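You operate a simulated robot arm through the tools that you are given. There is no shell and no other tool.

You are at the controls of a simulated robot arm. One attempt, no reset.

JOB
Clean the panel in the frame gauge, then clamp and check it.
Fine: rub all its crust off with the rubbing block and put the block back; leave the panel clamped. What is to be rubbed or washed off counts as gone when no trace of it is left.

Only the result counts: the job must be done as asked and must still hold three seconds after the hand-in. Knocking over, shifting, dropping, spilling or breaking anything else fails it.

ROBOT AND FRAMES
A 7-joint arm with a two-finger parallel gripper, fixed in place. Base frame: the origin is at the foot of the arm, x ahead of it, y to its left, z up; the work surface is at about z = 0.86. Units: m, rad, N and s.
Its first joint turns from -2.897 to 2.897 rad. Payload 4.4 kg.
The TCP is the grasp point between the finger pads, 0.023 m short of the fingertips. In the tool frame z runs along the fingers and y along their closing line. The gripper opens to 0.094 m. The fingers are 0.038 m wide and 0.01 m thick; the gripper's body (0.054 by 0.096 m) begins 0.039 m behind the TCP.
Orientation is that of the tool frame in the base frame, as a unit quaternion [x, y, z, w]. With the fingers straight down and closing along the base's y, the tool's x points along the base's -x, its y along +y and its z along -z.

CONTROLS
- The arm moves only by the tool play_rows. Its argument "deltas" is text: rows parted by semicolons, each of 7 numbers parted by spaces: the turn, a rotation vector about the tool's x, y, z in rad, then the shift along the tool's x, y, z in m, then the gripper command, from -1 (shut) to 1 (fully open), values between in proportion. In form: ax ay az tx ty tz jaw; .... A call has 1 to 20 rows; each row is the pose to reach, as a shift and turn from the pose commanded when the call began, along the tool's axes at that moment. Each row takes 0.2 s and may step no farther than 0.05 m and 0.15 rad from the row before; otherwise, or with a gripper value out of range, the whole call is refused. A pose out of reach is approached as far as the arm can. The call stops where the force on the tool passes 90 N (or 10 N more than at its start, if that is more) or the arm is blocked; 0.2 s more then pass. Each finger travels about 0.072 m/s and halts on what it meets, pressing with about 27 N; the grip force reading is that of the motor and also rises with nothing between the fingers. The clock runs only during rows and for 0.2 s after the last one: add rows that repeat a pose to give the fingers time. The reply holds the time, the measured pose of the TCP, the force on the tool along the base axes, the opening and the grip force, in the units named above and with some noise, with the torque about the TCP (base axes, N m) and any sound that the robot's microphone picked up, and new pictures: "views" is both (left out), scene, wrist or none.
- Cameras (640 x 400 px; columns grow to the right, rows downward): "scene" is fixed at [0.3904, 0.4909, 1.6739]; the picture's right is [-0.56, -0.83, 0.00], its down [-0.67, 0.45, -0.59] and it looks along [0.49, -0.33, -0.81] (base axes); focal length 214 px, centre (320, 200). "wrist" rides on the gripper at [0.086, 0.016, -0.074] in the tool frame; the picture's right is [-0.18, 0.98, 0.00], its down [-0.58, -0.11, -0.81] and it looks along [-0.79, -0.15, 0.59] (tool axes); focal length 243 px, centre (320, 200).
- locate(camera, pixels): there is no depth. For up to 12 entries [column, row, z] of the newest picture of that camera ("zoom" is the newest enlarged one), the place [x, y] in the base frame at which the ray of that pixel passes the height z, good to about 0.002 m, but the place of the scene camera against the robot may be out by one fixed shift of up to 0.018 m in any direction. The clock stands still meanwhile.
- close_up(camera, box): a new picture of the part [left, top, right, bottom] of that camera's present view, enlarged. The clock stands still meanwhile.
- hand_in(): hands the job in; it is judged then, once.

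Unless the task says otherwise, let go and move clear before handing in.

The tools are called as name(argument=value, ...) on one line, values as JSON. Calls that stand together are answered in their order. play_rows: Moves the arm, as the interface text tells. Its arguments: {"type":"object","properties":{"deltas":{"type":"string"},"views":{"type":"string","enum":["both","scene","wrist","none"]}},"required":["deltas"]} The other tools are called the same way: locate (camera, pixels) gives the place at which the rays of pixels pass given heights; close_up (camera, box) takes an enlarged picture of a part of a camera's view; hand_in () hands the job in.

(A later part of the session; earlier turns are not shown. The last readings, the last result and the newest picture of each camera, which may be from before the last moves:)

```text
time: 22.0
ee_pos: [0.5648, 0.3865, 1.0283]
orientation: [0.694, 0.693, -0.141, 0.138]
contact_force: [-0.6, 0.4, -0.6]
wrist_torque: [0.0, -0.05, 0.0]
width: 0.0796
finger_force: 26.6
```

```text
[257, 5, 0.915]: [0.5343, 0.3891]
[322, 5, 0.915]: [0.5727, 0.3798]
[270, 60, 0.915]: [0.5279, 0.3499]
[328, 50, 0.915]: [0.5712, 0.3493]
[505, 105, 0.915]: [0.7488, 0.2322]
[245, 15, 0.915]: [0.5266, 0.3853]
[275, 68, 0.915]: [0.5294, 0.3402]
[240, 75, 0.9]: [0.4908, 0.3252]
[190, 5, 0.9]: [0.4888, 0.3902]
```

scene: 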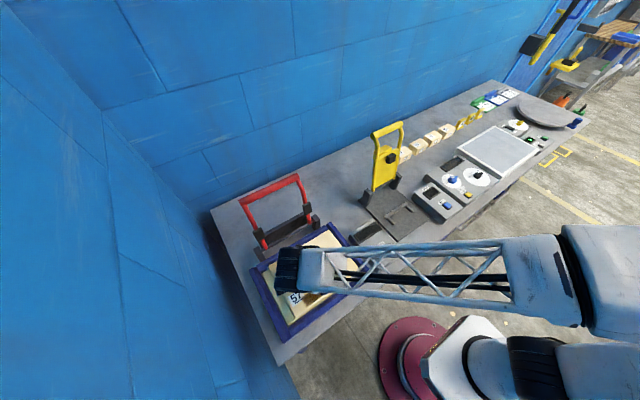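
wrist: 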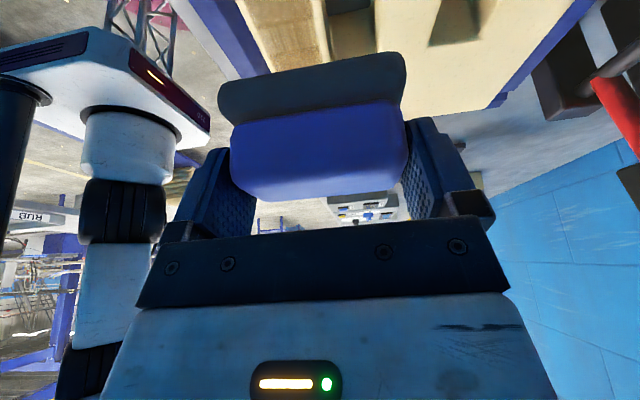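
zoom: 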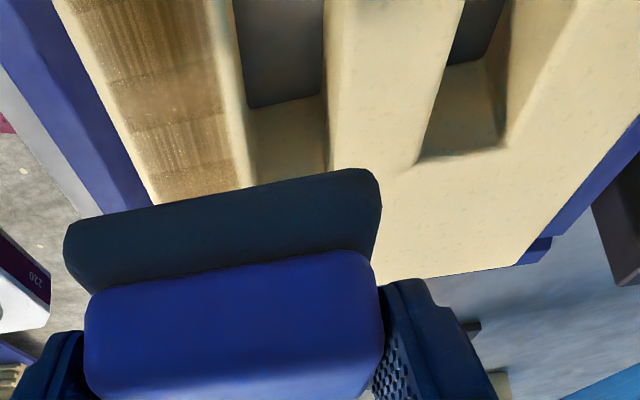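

locate(camera="zoom", pixels=[[66, 5, 0.915], [210, 5, 0.915], [160, 195, 0.915], [252, 180, 0.915], [52, 5, 0.915], [148, 195, 0.915], [0, 70, 0.9], [80, 215, 0.9], [55, 40, 0.9], [150, 205, 0.9]])

```text
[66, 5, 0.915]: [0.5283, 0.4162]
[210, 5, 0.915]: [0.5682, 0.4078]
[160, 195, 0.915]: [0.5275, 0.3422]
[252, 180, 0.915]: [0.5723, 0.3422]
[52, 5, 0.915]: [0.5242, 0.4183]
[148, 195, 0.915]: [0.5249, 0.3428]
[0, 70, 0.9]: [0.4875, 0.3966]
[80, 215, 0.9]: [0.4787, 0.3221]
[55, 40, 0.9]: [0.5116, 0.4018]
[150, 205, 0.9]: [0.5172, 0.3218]
```

The crust spans x 0.528–0.571 and the panel's near edge is at x≈0.5245. I'll shift the block 6 mm to -x and lower it to just above the panel.

play_rows(deltas="0 0 0 0.0078 -0.003 0.0184 -1;0 0 0 0.0156 -0.006 0.0368 -1;0 0 0 0.0187 -0.006 0.0442 -1;0 0 0 0.0187 -0.006 0.0442 -1")

```text
time: 23.0
ee_pos: [0.5586, 0.3851, 0.9798]
orientation: [0.693, 0.693, -0.142, 0.138]
contact_force: [0.4, 1.2, -0.7]
wrist_torque: [0.0, 0.01, -0.01]
width: 0.0797
finger_force: 26.7
```

scene: 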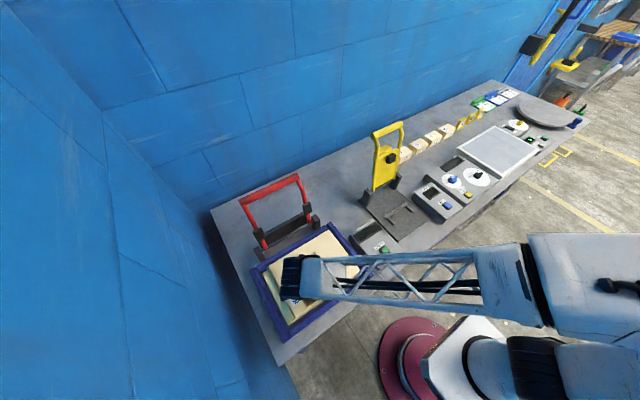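
wrist: 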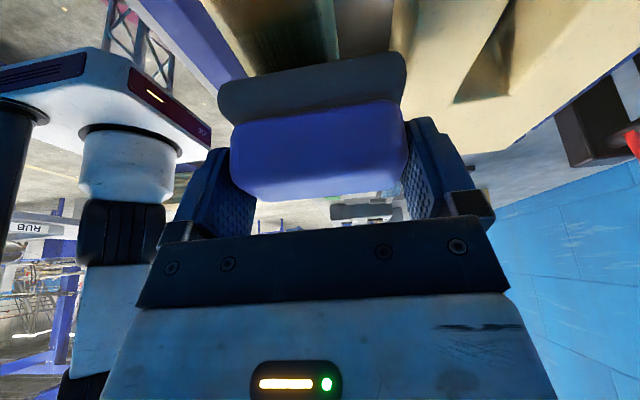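

No contact yet at TCP z 0.980, where the pad bottom is about 0.931. I'll descend in 3 mm steps and watch the force.

play_rows(deltas="0 0 0 0.00117 0 0.00276 -1;0 0 0 0.00234 0 0.00552 -1;0 0 0 0.00351 0 0.00828 -1;0 0 0 0.00468 0 0.01104 -1;0 0 0 0.00468 0 0.01104 -1", views="none")

```text
time: 24.2
ee_pos: [0.5583, 0.3856, 0.9696]
orientation: [0.694, 0.693, -0.141, 0.138]
contact_force: [-1.6, 0.2, 19.7]
wrist_torque: [0.02, -0.05, -0.04]
width: 0.0799
finger_force: 27.1
```

Contact is at TCP z≈0.970 with about 20 N down, so the panel top is at z≈0.921. I'll rub back and forth along y over the crust at this pressure.

play_rows(deltas="0 0 0 0.01842 0 -0.00778 -1;0 0 0 0.03684 0 -0.01556 -1;0 0 0 0.05066 0 -0.0214 -1;0 0 0 0.03684 0 -0.01556 -1;0 0 0 0.01842 0 -0.00778 -1;0 0 0 0 0 0 -1;0 0 0 -0.01842 0 0.00778 -1;0 0 0 -0.03684 0 0.01556 -1;0 0 0 -0.05526 0 0.02334 -1;0 0 0 -0.06908 0 0.02918 -1;0 0 0 -0.05526 0 0.02334 -1;0 0 0 -0.03684 0 0.01556 -1;0 0 0 -0.01842 0 0.00778 -1;0 0 0 0 0 0 -1")

```text
time: 27.2
ee_pos: [0.5587, 0.3873, 0.9678]
orientation: [0.693, 0.693, -0.142, 0.139]
contact_force: [0.4, -1.4, 3.3]
wrist_torque: [0.04, -0.02, -0.03]
width: 0.0797
finger_force: 27.2
```

scene: 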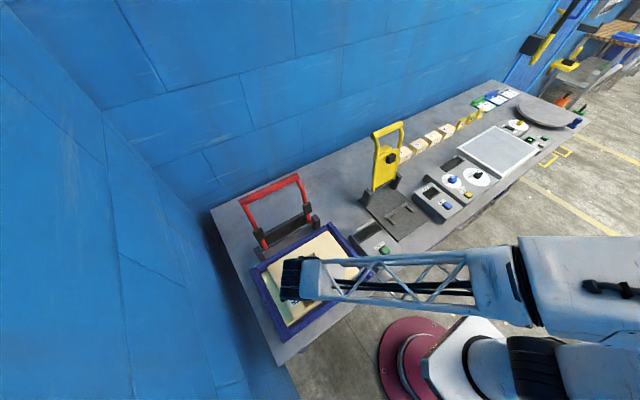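
wrist: 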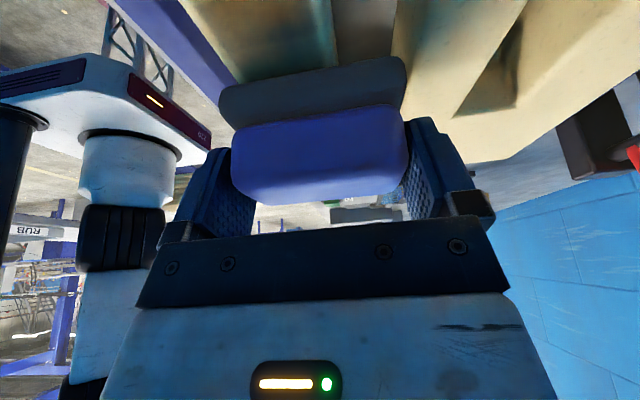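

The force has dropped to 3 N and the TCP is 2 mm lower, so some crust may be gone or the block slid slightly in the grip. I'll inspect both.

close_up(camera="wrist", box=[180, 0, 560, 200])

```text
1.68 times, centred on (370, 100) of wrist
```

zoom: 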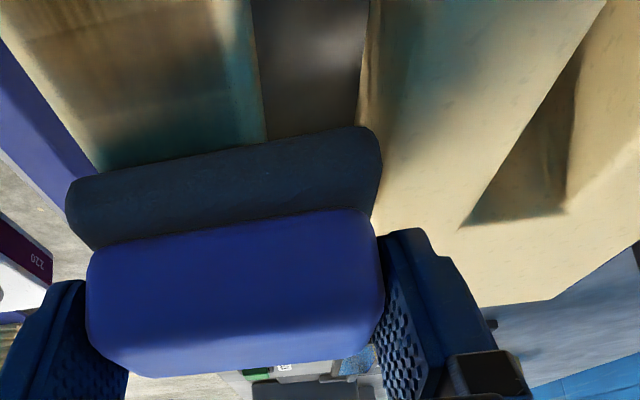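

The crust under the stroke is visibly thinner. I'll press about 1.3 mm more and run another set of strokes, slightly longer at both ends.

play_rows(deltas="0 0 0 0.0005 0 0.0012 -1;0 0 0 0.0235 0 -0.0085 -1;0 0 0 0.0466 0 -0.0183 -1;0 0 0 0.0604 0 -0.0241 -1;0 0 0 0.0373 0 -0.0144 -1;0 0 0 0.0143 0 -0.0046 -1;0 0 0 -0.0087 0 0.0051 -1;0 0 0 -0.0317 0 0.0148 -1;0 0 0 -0.0548 0 0.0245 -1;0 0 0 -0.0732 0 0.0323 -1;0 0 0 -0.0502 0 0.0226 -1;0 0 0 -0.0271 0 0.0129 -1;0 0 0 -0.0041 0 0.0031 -1;0 0 0 0.0189 0 -0.0066 -1;0 0 0 0.0419 0 -0.0163 -1;0 0 0 0.0604 0 -0.0241 -1;0 0 0 0.0373 0 -0.0144 -1;0 0 0 0.0143 0 -0.0046 -1;0 0 0 -0.0041 0 0.0031 -1", views="wrist")

```text
time: 31.2
ee_pos: [0.5585, 0.3796, 0.9673]
orientation: [0.693, 0.693, -0.142, 0.139]
contact_force: [-0.2, -0.4, -0.6]
wrist_torque: [0.07, 0.01, 0.01]
width: 0.0795
finger_force: 27.1
```

wrist: 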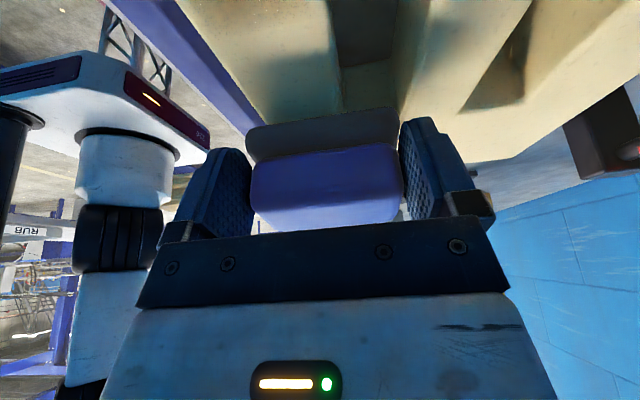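

The block slid backward (toward -y) in the grip and contact is now about zero. I'll zoom in on the block and the panel surface.

close_up(camera="wrist", box=[180, 0, 560, 240])

close_up(camera="scene", box=[240, 210, 400, 340])

```text
1.67 times, centred on (370, 120) of wrist
```

zoom: 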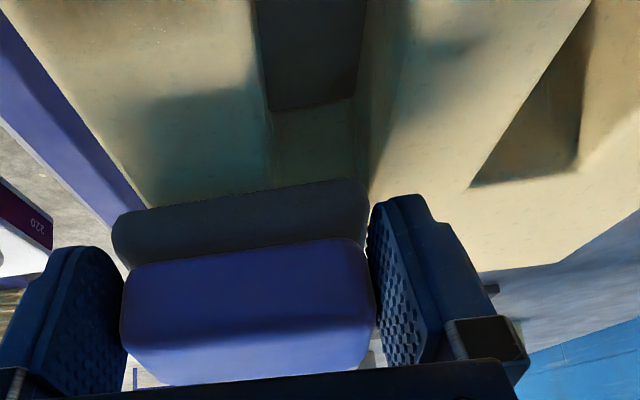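

```text
3.08 times, centred on (320, 275) of scene
```

zoom: 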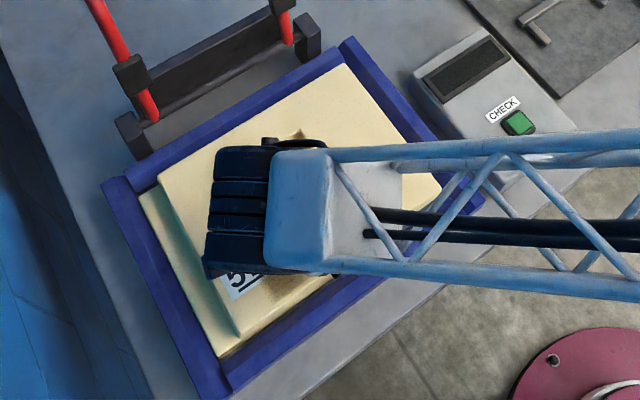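

locate(camera="wrist", pixels=[[322, 119, 0.921], [322, 119, 0.925], [322, 153, 0.94], [322, 153, 0.945], [247, 140, 0.921], [398, 112, 0.921], [300, 222, 0.97], [370, 213, 0.97]])

```text
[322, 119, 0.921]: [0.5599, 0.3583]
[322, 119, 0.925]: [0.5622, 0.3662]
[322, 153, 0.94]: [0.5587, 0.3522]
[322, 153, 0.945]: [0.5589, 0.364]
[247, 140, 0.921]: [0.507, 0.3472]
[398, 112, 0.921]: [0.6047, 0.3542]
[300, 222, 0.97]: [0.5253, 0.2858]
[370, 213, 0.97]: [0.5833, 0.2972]
```

The measurements suggest the block has pivoted or slid by about 2–3 cm relative to the fingers. I'll lift slowly by 4 cm to see whether it is still held and how it sits.

play_rows(deltas="0 0 0 -0.002 0 -0.0046 -1;0 0 0 -0.004 0 -0.0092 -1;0 0 0 -0.008 0 -0.0184 -1;0 0 0 -0.0117 0 -0.0276 -1;0 0 0 -0.0156 0 -0.0368 -1;0 0 0 -0.0156 0 -0.0368 -1")

```text
time: 32.6
ee_pos: [0.5585, 0.3817, 1.0089]
orientation: [0.694, 0.692, -0.142, 0.138]
contact_force: [0.4, 0.0, -1.4]
wrist_torque: [0.02, -0.03, 0.01]
width: 0.0797
finger_force: 27.0
```

scene: 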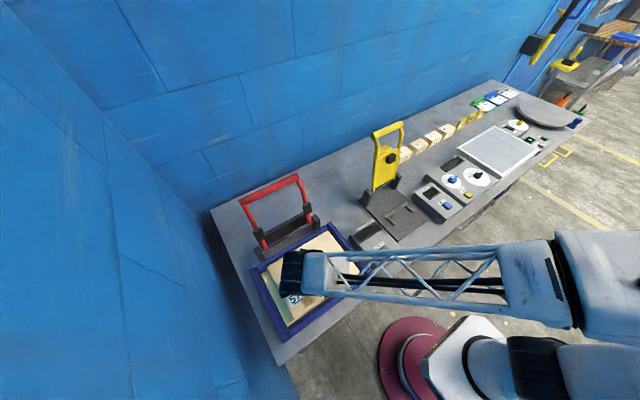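
wrist: 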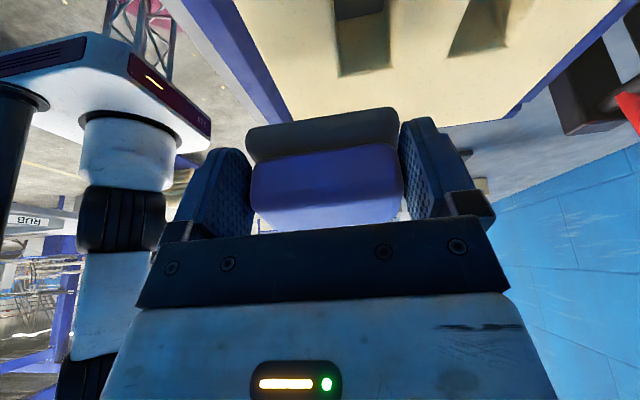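

close_up(camera="wrist", box=[220, 90, 430, 240])

close_up(camera="wrist", box=[200, 0, 600, 130])

close_up(camera="scene", box=[250, 220, 390, 340])

```text
2.67 times, centred on (325, 165) of wrist
```

zoom: 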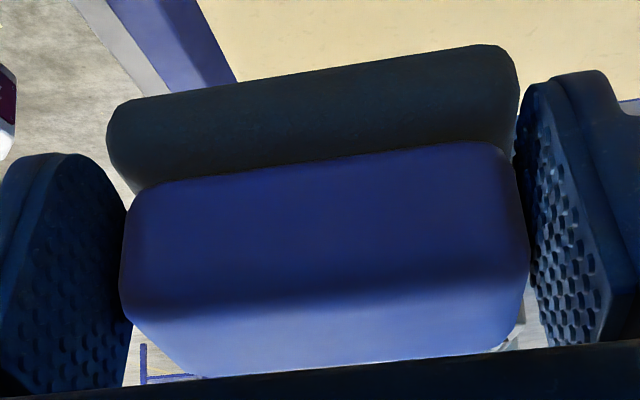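

```text
1.60 times, centred on (400, 65) of wrist
```

zoom: 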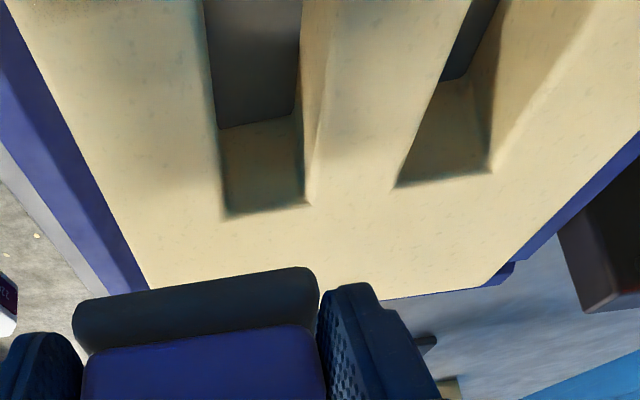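

```text
3.33 times, centred on (320, 280) of scene
```

zoom: 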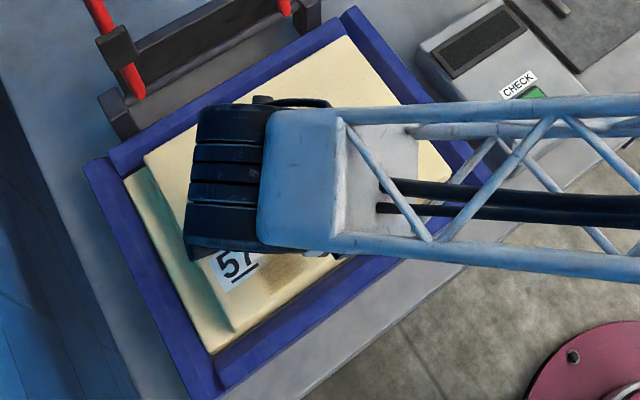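

The block is still held, just shifted about 25 mm along the finger width, and the middle of the crust looks clean. Brown remains near the "57" label at scene zoom (285,270), so I'll move up and back for a clear look at the whole strip.

play_rows(deltas="0 0 0 0.0 0 -0.04 -1;0 0.08 0 0.016 -0.02 -0.075 -1;0 0.16 0 0.032 -0.045 -0.105 -1;0 0.24 0 0.05 -0.07 -0.135 -1;0 0.32 0 0.066 -0.09 -0.163 -1;0 0.4 0 0.0815 -0.1085 -0.1875 -1;0 0.4 0 0.0815 -0.1085 -0.1875 -1")

```text
time: 34.2
ee_pos: [0.4498, 0.5268, 1.1499]
orientation: [0.707, 0.707, -0.001, -0.003]
contact_force: [1.1, 0.2, -1.1]
wrist_torque: [0.05, 0.03, 0.02]
width: 0.0798
finger_force: 27.1
```

scene: 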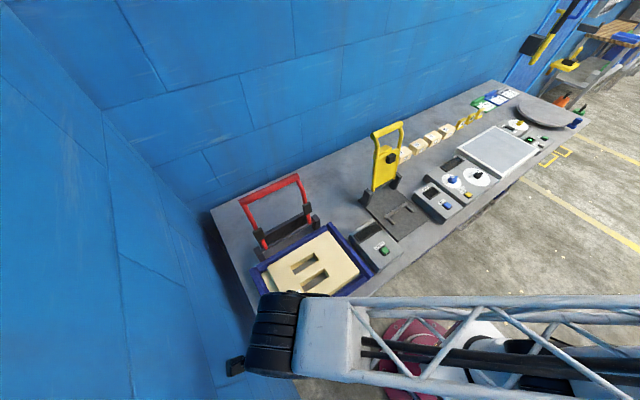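
wrist: 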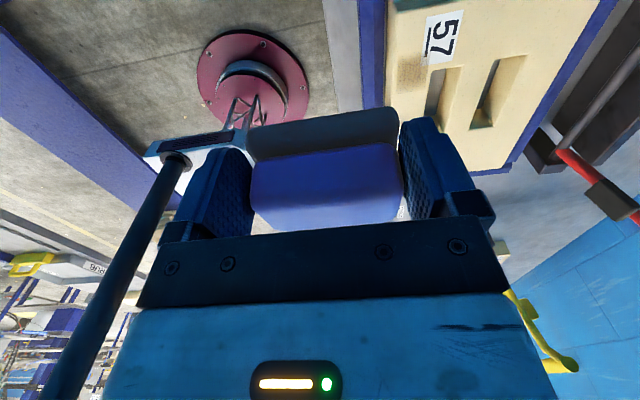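

close_up(camera="wrist", box=[370, 0, 560, 170])

close_up(camera="scene", box=[260, 215, 390, 300])

```text
2.35 times, centred on (465, 85) of wrist
```

zoom: 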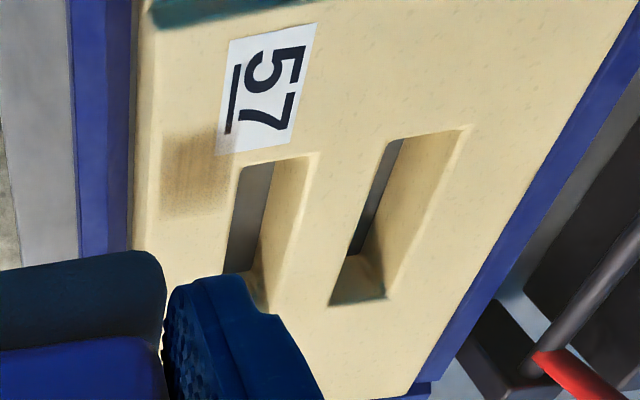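

```text
4.71 times, centred on (325, 258) of scene
```

zoom: 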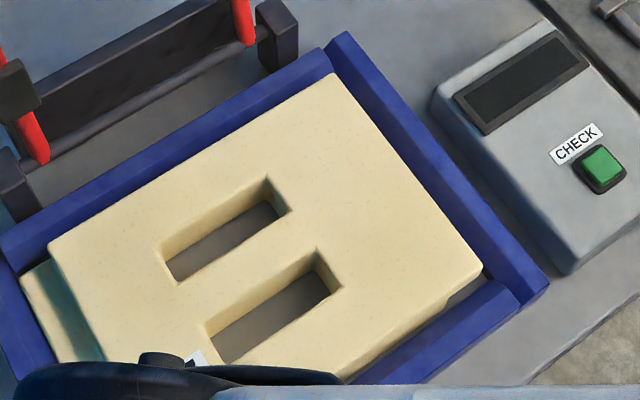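

Only one patch of crust remains, next to the label at zoom (160–230, 130–215), and the panel has not shifted in its frame. I'll locate the patch.

locate(camera="wrist", pixels=[[397, 57.3, 0.921], [423.3, 55.3, 0.921], [426, 89.3, 0.921], [397, 92.2, 0.921], [388, 60, 0.921], [421, 65, 0.921], [431, 62, 0.921], [400, 60, 0.921]])

close_up(camera="wrist", box=[385, 35, 445, 105])

```text
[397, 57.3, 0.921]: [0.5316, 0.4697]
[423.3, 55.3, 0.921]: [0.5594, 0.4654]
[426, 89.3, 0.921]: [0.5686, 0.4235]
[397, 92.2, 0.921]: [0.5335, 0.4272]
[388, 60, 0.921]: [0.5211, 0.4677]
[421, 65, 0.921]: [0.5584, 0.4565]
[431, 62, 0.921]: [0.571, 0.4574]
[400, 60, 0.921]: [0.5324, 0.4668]
```

```text
5.71 times, centred on (415, 70) of wrist
```

zoom: 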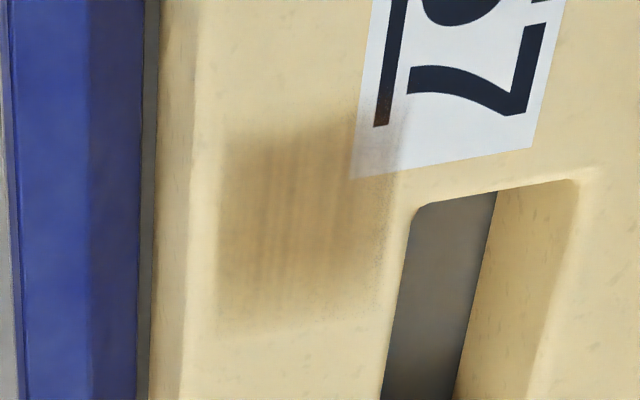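

The patch spans x 0.533–0.571, y 0.423–0.470 and is already faint. I'll lean again, hover the block over it, then set it down there and regrip it centrally.

play_rows(deltas="0 -0.08 0 -0.01 0.02 0.02 -1;0 -0.16 0 -0.02 0.04 0.05 -1;0 -0.24 0 -0.03 0.06 0.08 -1;0 -0.32 0 -0.04 0.08 0.11 -1;0 -0.4 0 -0.05 0.1 0.14 -1;0 -0.4 0 -0.053 0.108 0.165 -1;0 -0.4 0 -0.053 0.108 0.165 -1")

```text
time: 35.8
ee_pos: [0.5585, 0.4762, 0.9853]
orientation: [0.694, 0.693, -0.141, 0.138]
contact_force: [0.7, -0.1, -0.7]
wrist_torque: [0.02, 0.01, -0.03]
width: 0.0796
finger_force: 27.3
```

scene: 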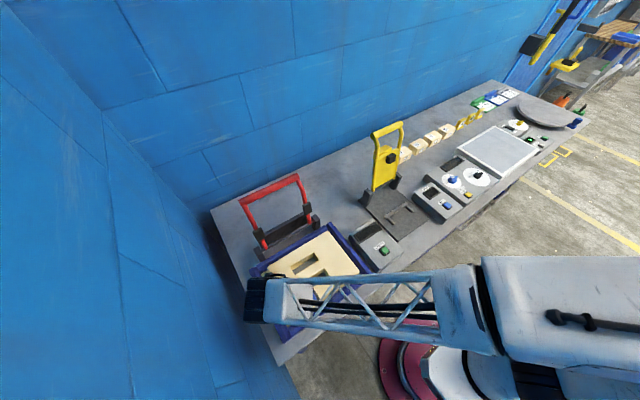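
wrist: 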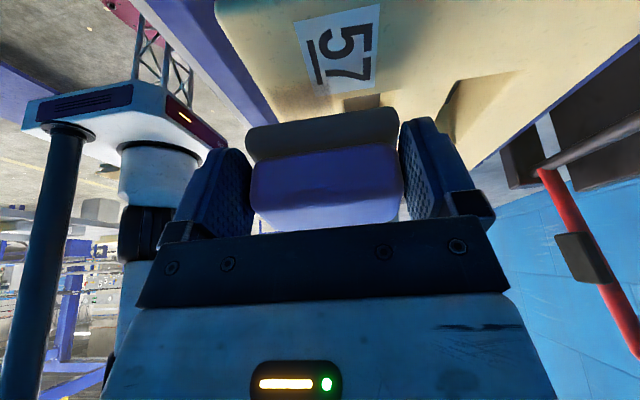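

The block is hovering over the patch, with the label ahead of it at (340,50). I'll lower it gently until it touches.

play_rows(deltas="0 0 0 0.00233 0 0.00553 -1;0 0 0 0.00467 0 0.01105 -1;0 0 0 0.00623 0 0.01474 -1;0 0 0 0.0070 0 0.01658 -1;0 0 0 0.0078 0 0.01842 -1;0 0 0 0.0078 0 0.01842 -1", views="wrist")

```text
time: 37.2
ee_pos: [0.5588, 0.4759, 0.9642]
orientation: [0.693, 0.693, -0.141, 0.138]
contact_force: [-1.0, 0.8, 0.5]
wrist_torque: [0.01, -0.05, 0.0]
width: 0.0796
finger_force: 27.1
```

wrist: 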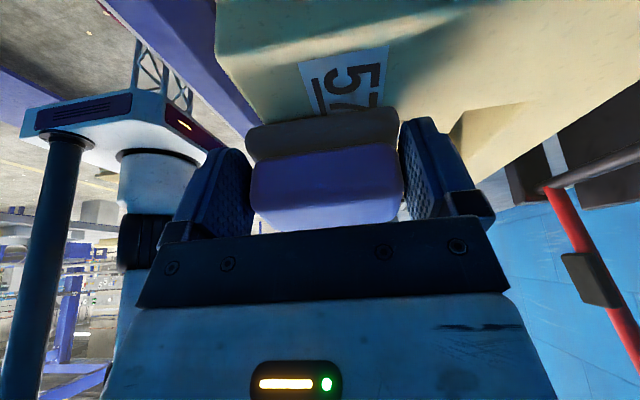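

No contact yet at z 0.964, so I'll continue down in 1.5 mm steps.

play_rows(deltas="0 0 0 0.0006 0 0.0014 -1;0 0 0 0.0012 0 0.0028 -1;0 0 0 0.0018 0 0.0041 -1;0 0 0 0.0018 0 0.0041 -1", views="none")

```text
time: 38.2
ee_pos: [0.5596, 0.4769, 0.9638]
orientation: [0.694, 0.693, -0.139, 0.138]
contact_force: [1.2, 1.1, 62.4]
wrist_torque: [-0.32, -0.77, -0.01]
width: 0.08
finger_force: 27.2
```

Contact is stiff: 62 N for about 4 mm of commanded travel. I'll back off about 4 mm to a light touch.

play_rows(deltas="0 0 0 -0.0008 0 -0.0018 -1;0 0 0 -0.0016 0 -0.0037 -1;0 0 0 -0.0016 0 -0.0037 -1", views="wrist")

```text
time: 39.0
ee_pos: [0.5585, 0.4762, 0.9631]
orientation: [0.693, 0.693, -0.142, 0.137]
contact_force: [4.8, 7.8, 32.8]
wrist_torque: [0.14, -1.32, 0.26]
width: 0.0796
finger_force: 26.8
```

wrist: 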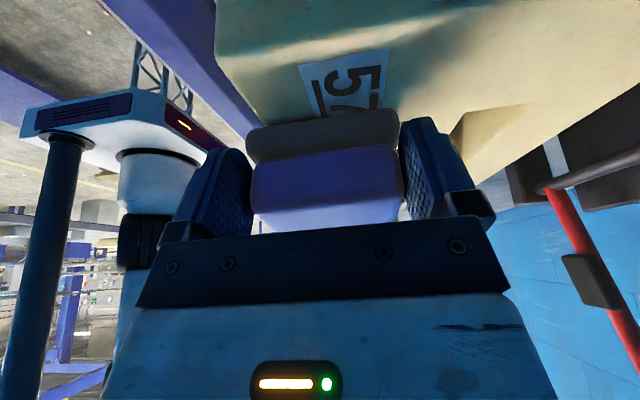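

The force is still 33 N and off-centre toward +x. I'll raise another 2.5 mm.

play_rows(deltas="0 0 0 -0.0005 0 -0.0012 -1;0 0 0 -0.001 0 -0.0023 -1;0 0 0 -0.001 0 -0.0023 -1;0 0 0 -0.001 0 -0.0023 -1", views="none")

```text
time: 40.0
ee_pos: [0.5587, 0.4758, 0.9665]
orientation: [0.694, 0.692, -0.143, 0.138]
contact_force: [0.0, 0.2, -1.2]
wrist_torque: [0.05, 0.0, 0.05]
width: 0.0796
finger_force: 27.2
```

play_rows(deltas="0 0 0 0.0004 0 0.0009 -1;0 0 0 0.0006 0 0.0014 -1;0 0 0 0.0006 0 0.0014 -1", views="none")

```text
time: 40.8
ee_pos: [0.5578, 0.4756, 0.9642]
orientation: [0.693, 0.693, -0.142, 0.138]
contact_force: [-0.1, 0.2, -0.6]
wrist_torque: [0.09, 0.05, 0.0]
width: 0.0796
finger_force: 26.8
```

play_rows(deltas="0 0 0 0.0003 0 0.0007 -1;0 0 0 0.0004 0 0.0009 -1;0 0 0 0.0004 0 0.0009 -1", views="wrist")

```text
time: 41.6
ee_pos: [0.5576, 0.4744, 0.9642]
orientation: [0.693, 0.693, -0.142, 0.138]
contact_force: [0.3, 1.3, 6.4]
wrist_torque: [-0.02, -0.3, 0.02]
width: 0.0797
finger_force: 26.9
```

wrist: 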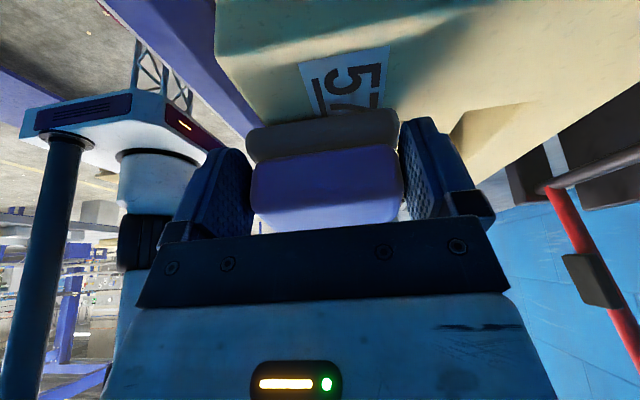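

Contact is light now at 6 N. I'll open the jaw, leaving the block standing on the panel, so I can regrip it centrally.

play_rows(deltas="0 0 0 0 0 0 0;0 0 0 0 0 0 1;0 0 0 0 0 0 1;0 0 0 0 0 0 1")

```text
time: 42.6
ee_pos: [0.5573, 0.4752, 0.9643]
orientation: [0.693, 0.693, -0.142, 0.138]
contact_force: [-0.1, -0.5, -0.8]
wrist_torque: [0.03, 0.03, -0.01]
width: 0.094
finger_force: 0.1
```

scene: 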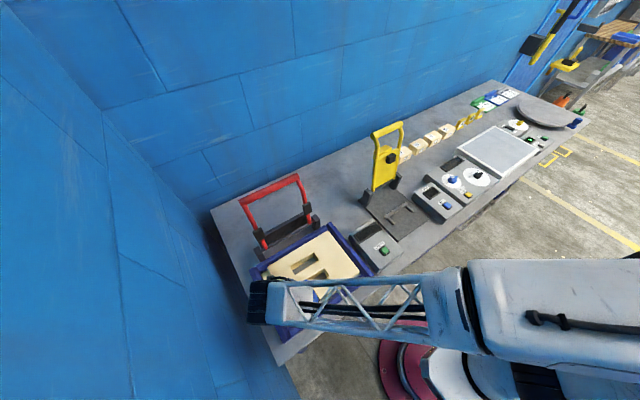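
wrist: 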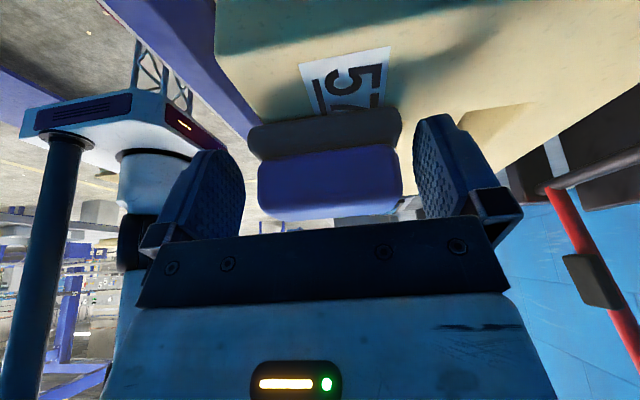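

close_up(camera="wrist", box=[220, 90, 430, 240])

```text
2.67 times, centred on (325, 165) of wrist
```

zoom: 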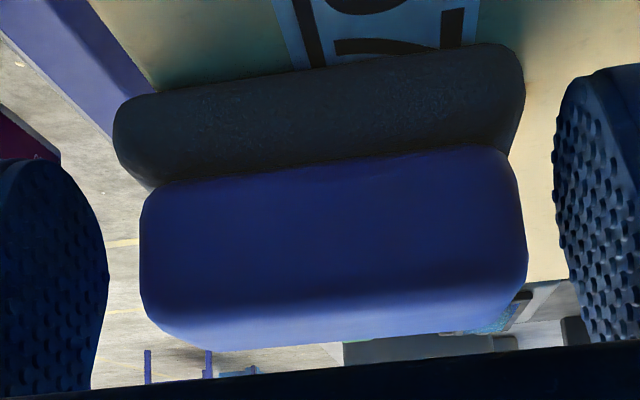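

locate(camera="zoom", pixels=[[320, 70, 0.921], [320, 70, 0.928], [116, 130, 0.93], [525, 75, 0.93], [142, 210, 0.95], [525, 190, 0.95], [320, 170, 0.942], [330, 345, 0.971], [142, 290, 0.965], [528, 255, 0.965]])

```text
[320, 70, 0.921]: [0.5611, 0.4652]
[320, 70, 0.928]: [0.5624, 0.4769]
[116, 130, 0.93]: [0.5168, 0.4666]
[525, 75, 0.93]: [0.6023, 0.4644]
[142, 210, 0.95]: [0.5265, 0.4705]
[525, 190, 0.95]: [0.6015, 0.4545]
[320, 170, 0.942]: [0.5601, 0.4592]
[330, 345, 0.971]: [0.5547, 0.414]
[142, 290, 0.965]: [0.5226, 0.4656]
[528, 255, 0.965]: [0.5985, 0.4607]
```

The block's centre is about (0.5595, 0.449), 26 mm behind the TCP. I'll shift the open hand by -25 mm along tool x to re-centre on it.

play_rows(deltas="0 0 0 -0.008 0.001 0.0015 1;0 0 0 -0.016 0.002 0.003 1;0 0 0 -0.0247 0.002 0.0044 1;0 0 0 -0.0247 0.002 0.0044 1", views="wrist")

```text
time: 43.6
ee_pos: [0.559, 0.4509, 0.9696]
orientation: [0.693, 0.694, -0.142, 0.138]
contact_force: [0.2, 1.0, -0.5]
wrist_torque: [-0.01, 0.01, 0.01]
width: 0.0939
finger_force: 0.1
```

wrist: 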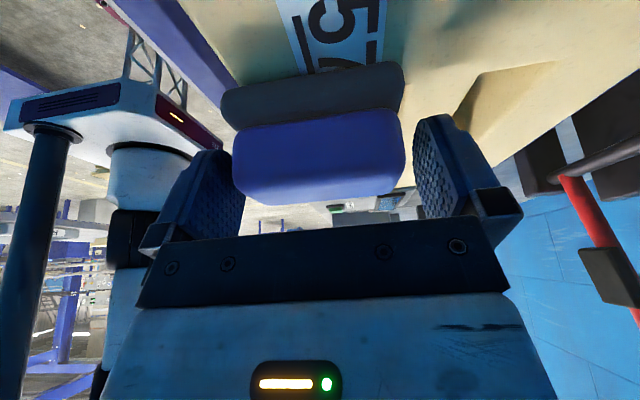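

The block again sits centred between the fingers, as at the first grip. I'll close.

play_rows(deltas="0 0 0 0 0 0 0.5;0 0 0 0 0 0 -1;0 0 0 0 0 0 -1;0 0 0 0 0 0 -1", views="wrist")

```text
time: 44.6
ee_pos: [0.559, 0.4518, 0.9688]
orientation: [0.693, 0.693, -0.142, 0.138]
contact_force: [0.2, 0.1, -0.3]
wrist_torque: [0.01, -0.07, -0.03]
width: 0.0796
finger_force: 27.2
```

wrist: 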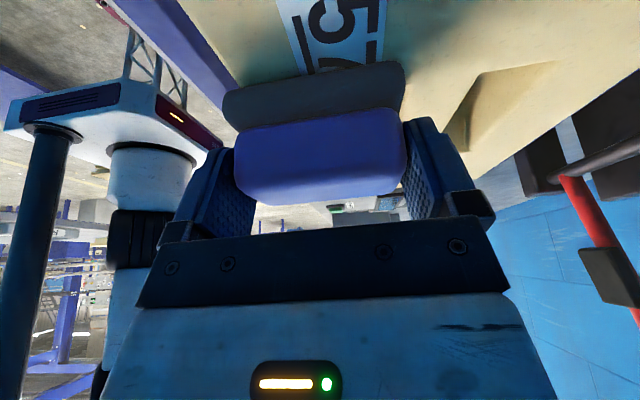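

Regripped at width 0.0796. I'll press down about 1 mm and read the force.

play_rows(deltas="0 0 0 0.0003 0 0.0007 -1;0 0 0 0.0005 0 0.0011 -1;0 0 0 0.0005 0 0.0011 -1", views="none")

```text
time: 45.4
ee_pos: [0.5601, 0.4508, 0.968]
orientation: [0.694, 0.692, -0.142, 0.138]
contact_force: [-2.2, -2.2, 21.6]
wrist_torque: [-0.15, -0.15, 0.05]
width: 0.0799
finger_force: 27.5
```

The press is about 22 N. I'll ease off 0.6 mm, then do x-strokes, which the fingers push directly, followed by short y-strokes over the patch.

play_rows(deltas="0 0 0 -0.0002 0.012 -0.0005 -1;0 0 0 -0.0002 0.024 -0.0005 -1;0 0 0 -0.0002 0.012 -0.0005 -1;0 0 0 -0.0002 0 -0.0005 -1;0 0 0 -0.0002 -0.006 -0.0005 -1;0 0 0 -0.0002 0.006 -0.0005 -1;0 0 0 -0.0002 0.018 -0.0005 -1;0 0 0 -0.0002 0.006 -0.0005 -1;0 0 0 -0.0002 -0.004 -0.0005 -1;0 0 0 0.0109 0 -0.0052 -1;0 0 0 0.0182 0 -0.0083 -1;0 0 0 0.0072 0 -0.0036 -1;0 0 0 -0.0057 0 0.0018 -1;0 0 0 -0.0186 0 0.0073 -1;0 0 0 -0.0278 0 0.0112 -1;0 0 0 -0.0149 0 0.0057 -1;0 0 0 -0.0002 0 -0.0005 -1", views="wrist")

```text
time: 49.0
ee_pos: [0.5583, 0.4523, 0.9682]
orientation: [0.693, 0.693, -0.142, 0.139]
contact_force: [0.4, -2.0, 4.6]
wrist_torque: [-0.01, -0.33, -0.09]
width: 0.0798
finger_force: 27.0
```

wrist: 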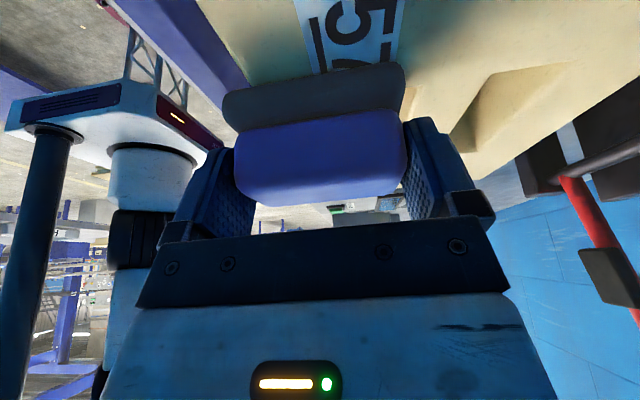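

The label moved right in the picture from (330,35) to (350,35), so the x-strokes dragged the panel about 1 cm within its frame. I'll lift off and inspect everything.

play_rows(deltas="0 0 0 -0.004 0 -0.0092 -1;0 0 0 -0.0117 0 -0.0276 -1;0 0.08 0 0.0 -0.02 -0.06 -1;0 0.16 0 0.01 -0.045 -0.09 -1;0 0.24 0 0.025 -0.07 -0.12 -1;0 0.32 0 0.035 -0.09 -0.15 -1;0 0.4 0 0.04 -0.1085 -0.18 -1;0 0.4 0 0.04 -0.1085 -0.18 -1")

```text
time: 50.8
ee_pos: [0.4528, 0.5584, 1.1182]
orientation: [0.707, 0.707, 0.0, -0.003]
contact_force: [-0.3, 0.5, -0.7]
wrist_torque: [0.02, 0.04, -0.02]
width: 0.0794
finger_force: 27.1
```

scene: 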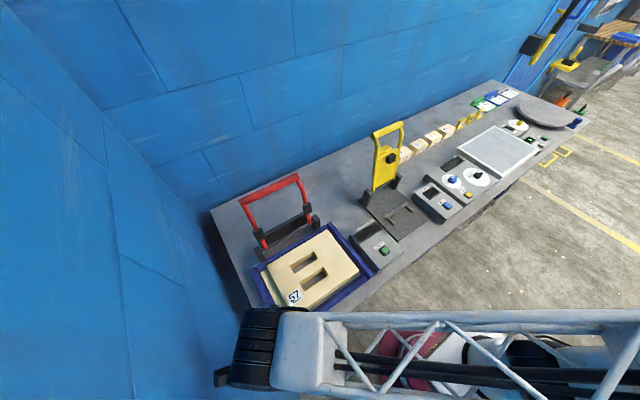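
wrist: 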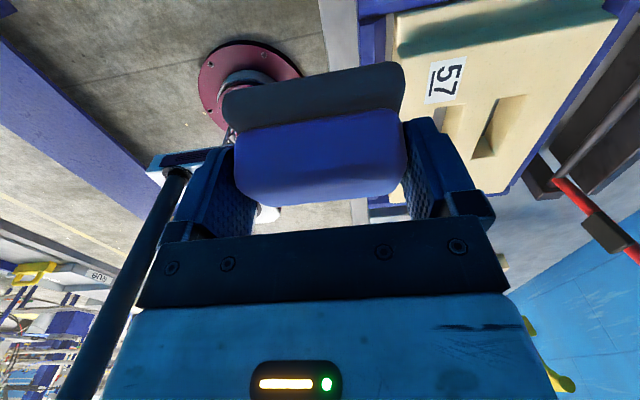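

close_up(camera="wrist", box=[370, 0, 640, 200])

close_up(camera="scene", box=[245, 215, 395, 320])

close_up(camera="wrist", box=[385, 35, 475, 125])

```text
2.00 times, centred on (505, 100) of wrist
```

zoom: 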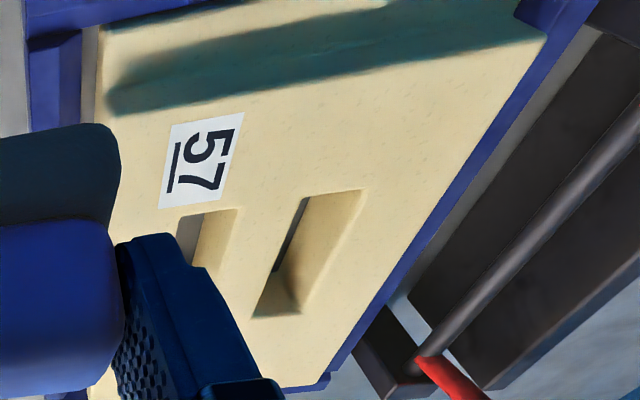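

```text
3.81 times, centred on (320, 268) of scene
```

zoom: 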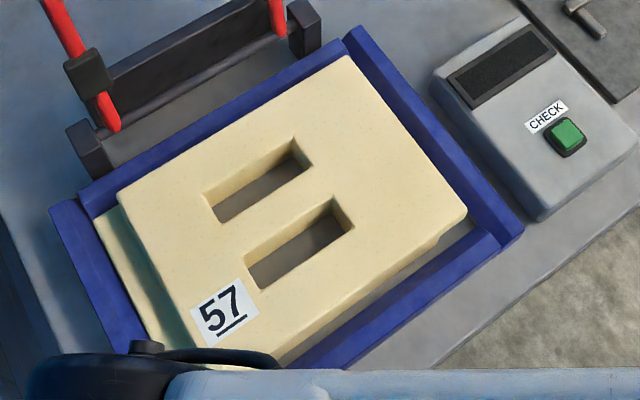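

```text
4.44 times, centred on (430, 80) of wrist
```

zoom: 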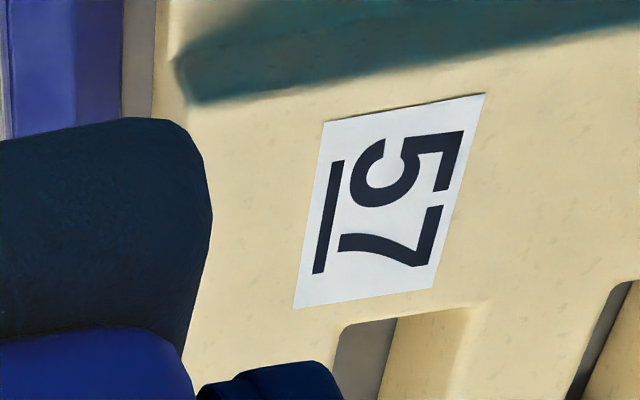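

close_up(camera="scene", box=[285, 255, 365, 310])

close_up(camera="scene", box=[245, 225, 345, 295])

```text
7.27 times, centred on (325, 282) of scene
```

zoom: 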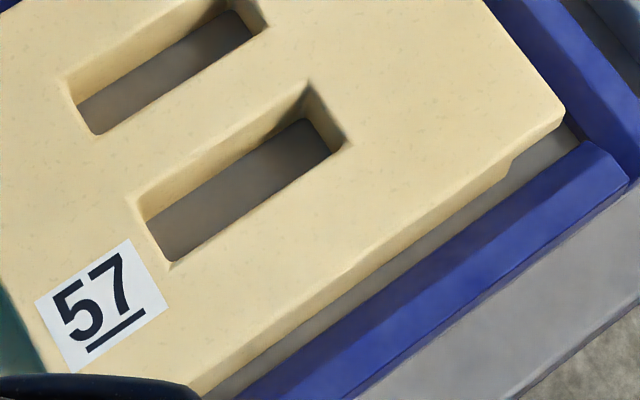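

```text
5.71 times, centred on (295, 260) of scene
```

zoom: 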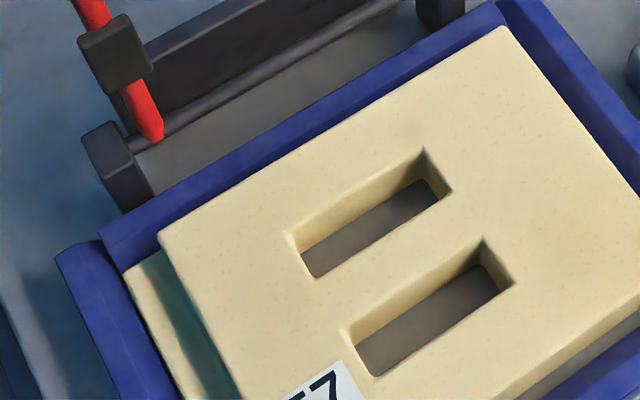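

The crust near the label is gone and the scene zoom shows a clean surface; the panel moved about 1 cm to +x in its loose frame. I'll view the strip that the block is hiding from a different spot.

play_rows(deltas="0 0 0 -0.03 -0.015 -0.015 -1;0 0 0 -0.06 -0.03 -0.03 -1;0 0 0 -0.09 -0.045 -0.04 -1;0 0 0 -0.09 -0.045 -0.04 -1")

```text
time: 51.8
ee_pos: [0.407, 0.4671, 1.1594]
orientation: [0.707, 0.707, 0.0, -0.003]
contact_force: [-0.1, 0.6, -1.3]
wrist_torque: [0.01, 0.01, 0.0]
width: 0.0794
finger_force: 26.8
```

scene: 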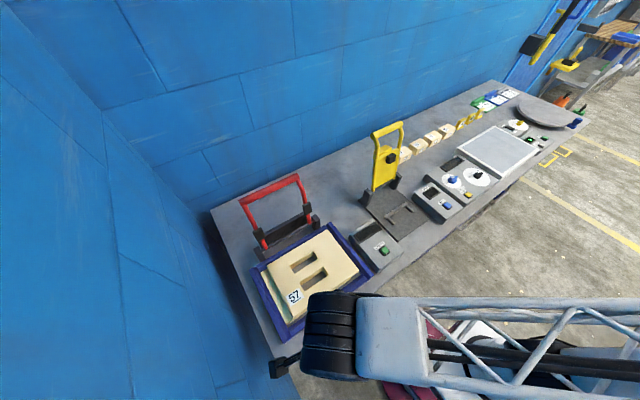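
wrist: 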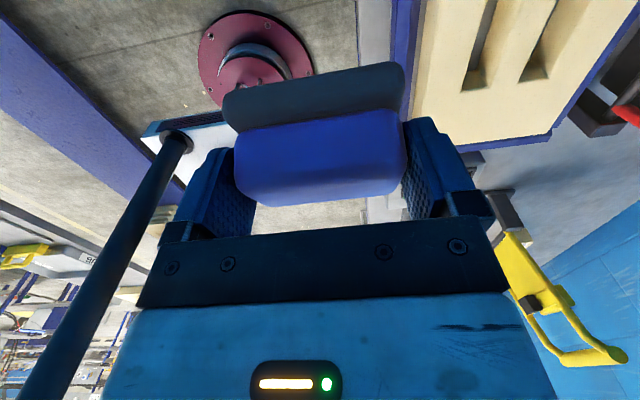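

close_up(camera="wrist", box=[390, 0, 550, 150])

close_up(camera="wrist", box=[390, 0, 480, 60])

close_up(camera="scene", box=[240, 220, 390, 345])

```text
2.67 times, centred on (470, 75) of wrist
```

zoom: 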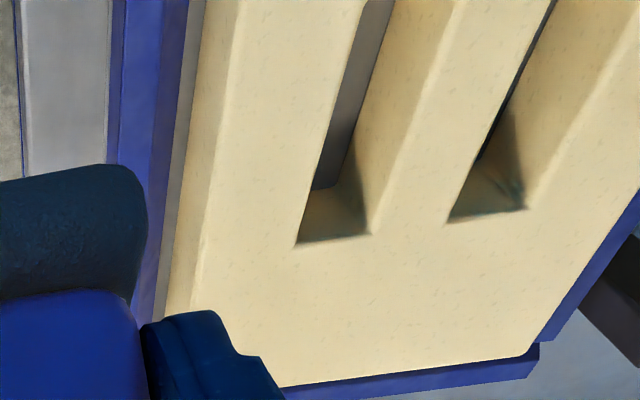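

```text
6.67 times, centred on (435, 30) of wrist
```

zoom: 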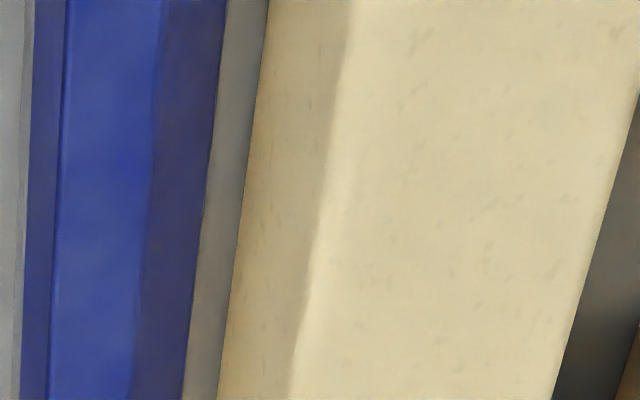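

```text
3.20 times, centred on (315, 282) of scene
```

zoom: 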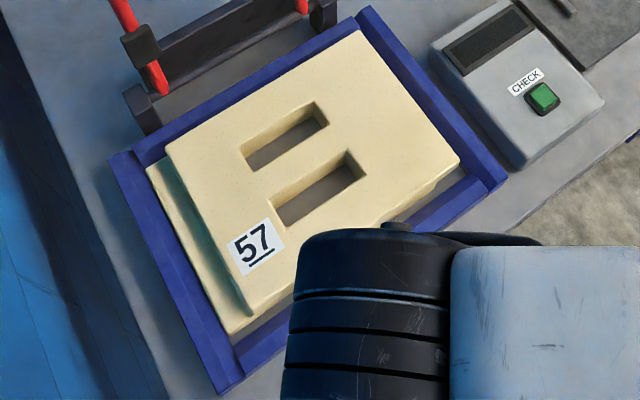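

No brown is left anywhere on the panel: both ends, the near edge and the label are clean. The panel's overall shift is only a few millimetres within its loose frame, so I'll carry the block back, leaning the tool as before.

play_rows(deltas="0 -0.0444 0 -0.03496 0.02703 0.0008 -1;0 -0.0889 0 -0.06991 0.05407 0.0016 -1;0 -0.1333 0 -0.10487 0.0811 0.0023 -1;0 -0.1778 0 -0.13982 0.10813 0.0031 -1;0 -0.2222 0 -0.17478 0.13517 0.0039 -1;0 -0.2667 0 -0.20973 0.1622 0.0047 -1;0 -0.3111 0 -0.24469 0.18923 0.0054 -1;0 -0.3556 0 -0.27964 0.21627 0.0062 -1;0 -0.4 0 -0.3146 0.2433 0.007 -1;0 -0.4 0 -0.3146 0.2433 0.007 -1")

```text
time: 54.0
ee_pos: [0.6531, 0.1549, 1.1505]
orientation: [0.693, 0.693, -0.142, 0.138]
contact_force: [-0.5, 0.4, -1.5]
wrist_torque: [0.04, 0.02, 0.02]
width: 0.0794
finger_force: 27.1
```

scene: 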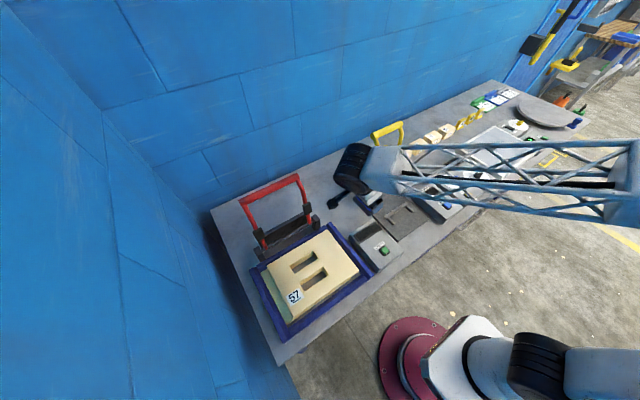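
wrist: 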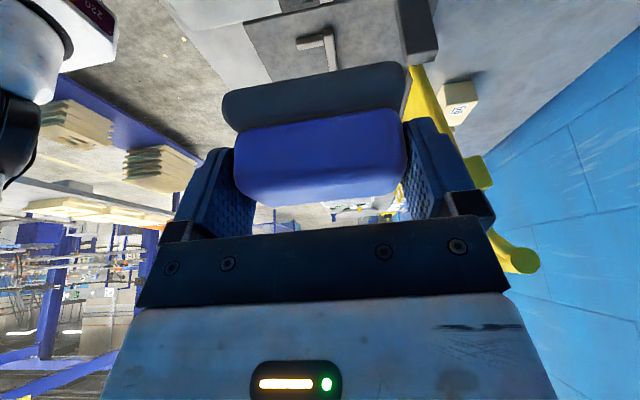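

The scene view of the panel is unobstructed now. I'll check it closely once more before continuing.

close_up(camera="scene", box=[280, 240, 365, 320])

close_up(camera="scene", box=[220, 160, 400, 350])

```text
5.00 times, centred on (322, 280) of scene
```

zoom: 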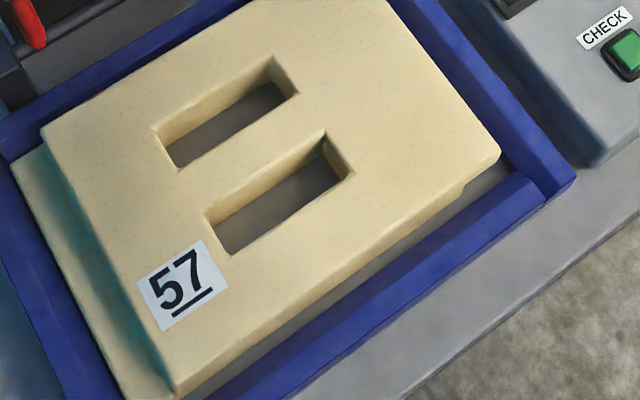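

```text
2.11 times, centred on (310, 255) of scene
```

zoom: 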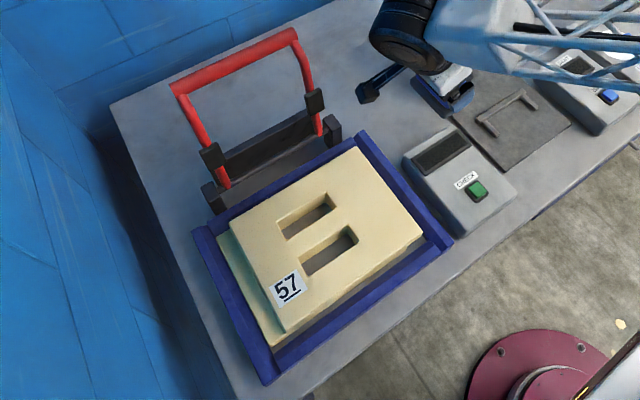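

The panel is clean and sits square in its frame. I'll retrace the path to the block's place: over to (0.8505, 0.09, 1.11), then down along the tool axis to z≈0.966.

play_rows(deltas="0 0 0 -0.00886 0.0395 0.01242 -1;0 0 0 -0.01772 0.079 0.02484 -1;0 0 0 -0.02658 0.1184 0.03726 -1;0 0 0 -0.03544 0.1579 0.04968 -1;0 0 0 -0.0443 0.1974 0.0621 -1;0 0 0 -0.0443 0.1974 0.0921 -1;0 0 0 -0.0443 0.1974 0.1221 -1;0 0 0 -0.0443 0.1974 0.1521 -1;0 0 0 -0.0443 0.1974 0.1821 -1;0 0 0 -0.0443 0.1974 0.2121 -1;0 0 0 -0.0443 0.1974 0.2121 -1")

```text
time: 56.4
ee_pos: [0.8463, 0.0286, 0.9715]
orientation: [0.693, 0.693, -0.142, 0.137]
contact_force: [-1.0, -0.1, -0.6]
wrist_torque: [-0.01, 0.02, 0.0]
width: 0.0794
finger_force: 27.4
```

scene: 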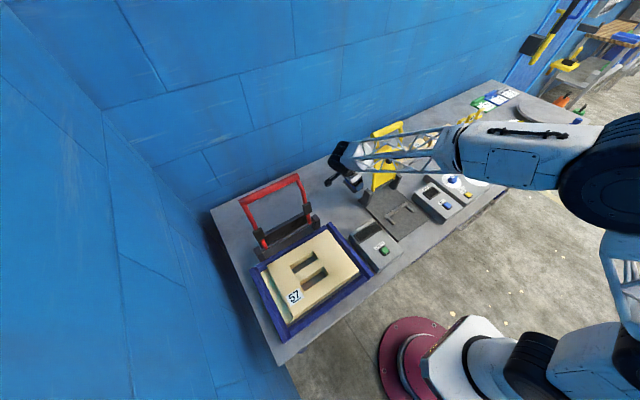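
wrist: 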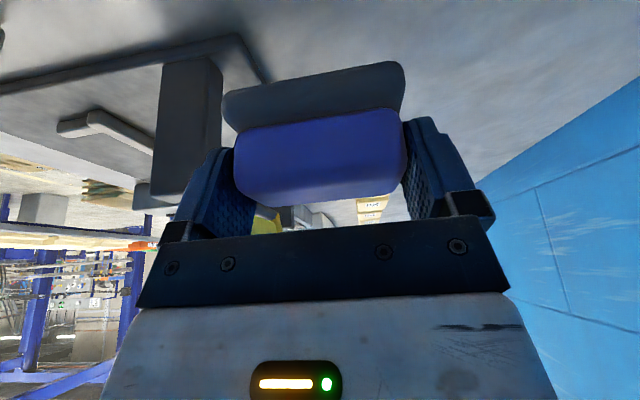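

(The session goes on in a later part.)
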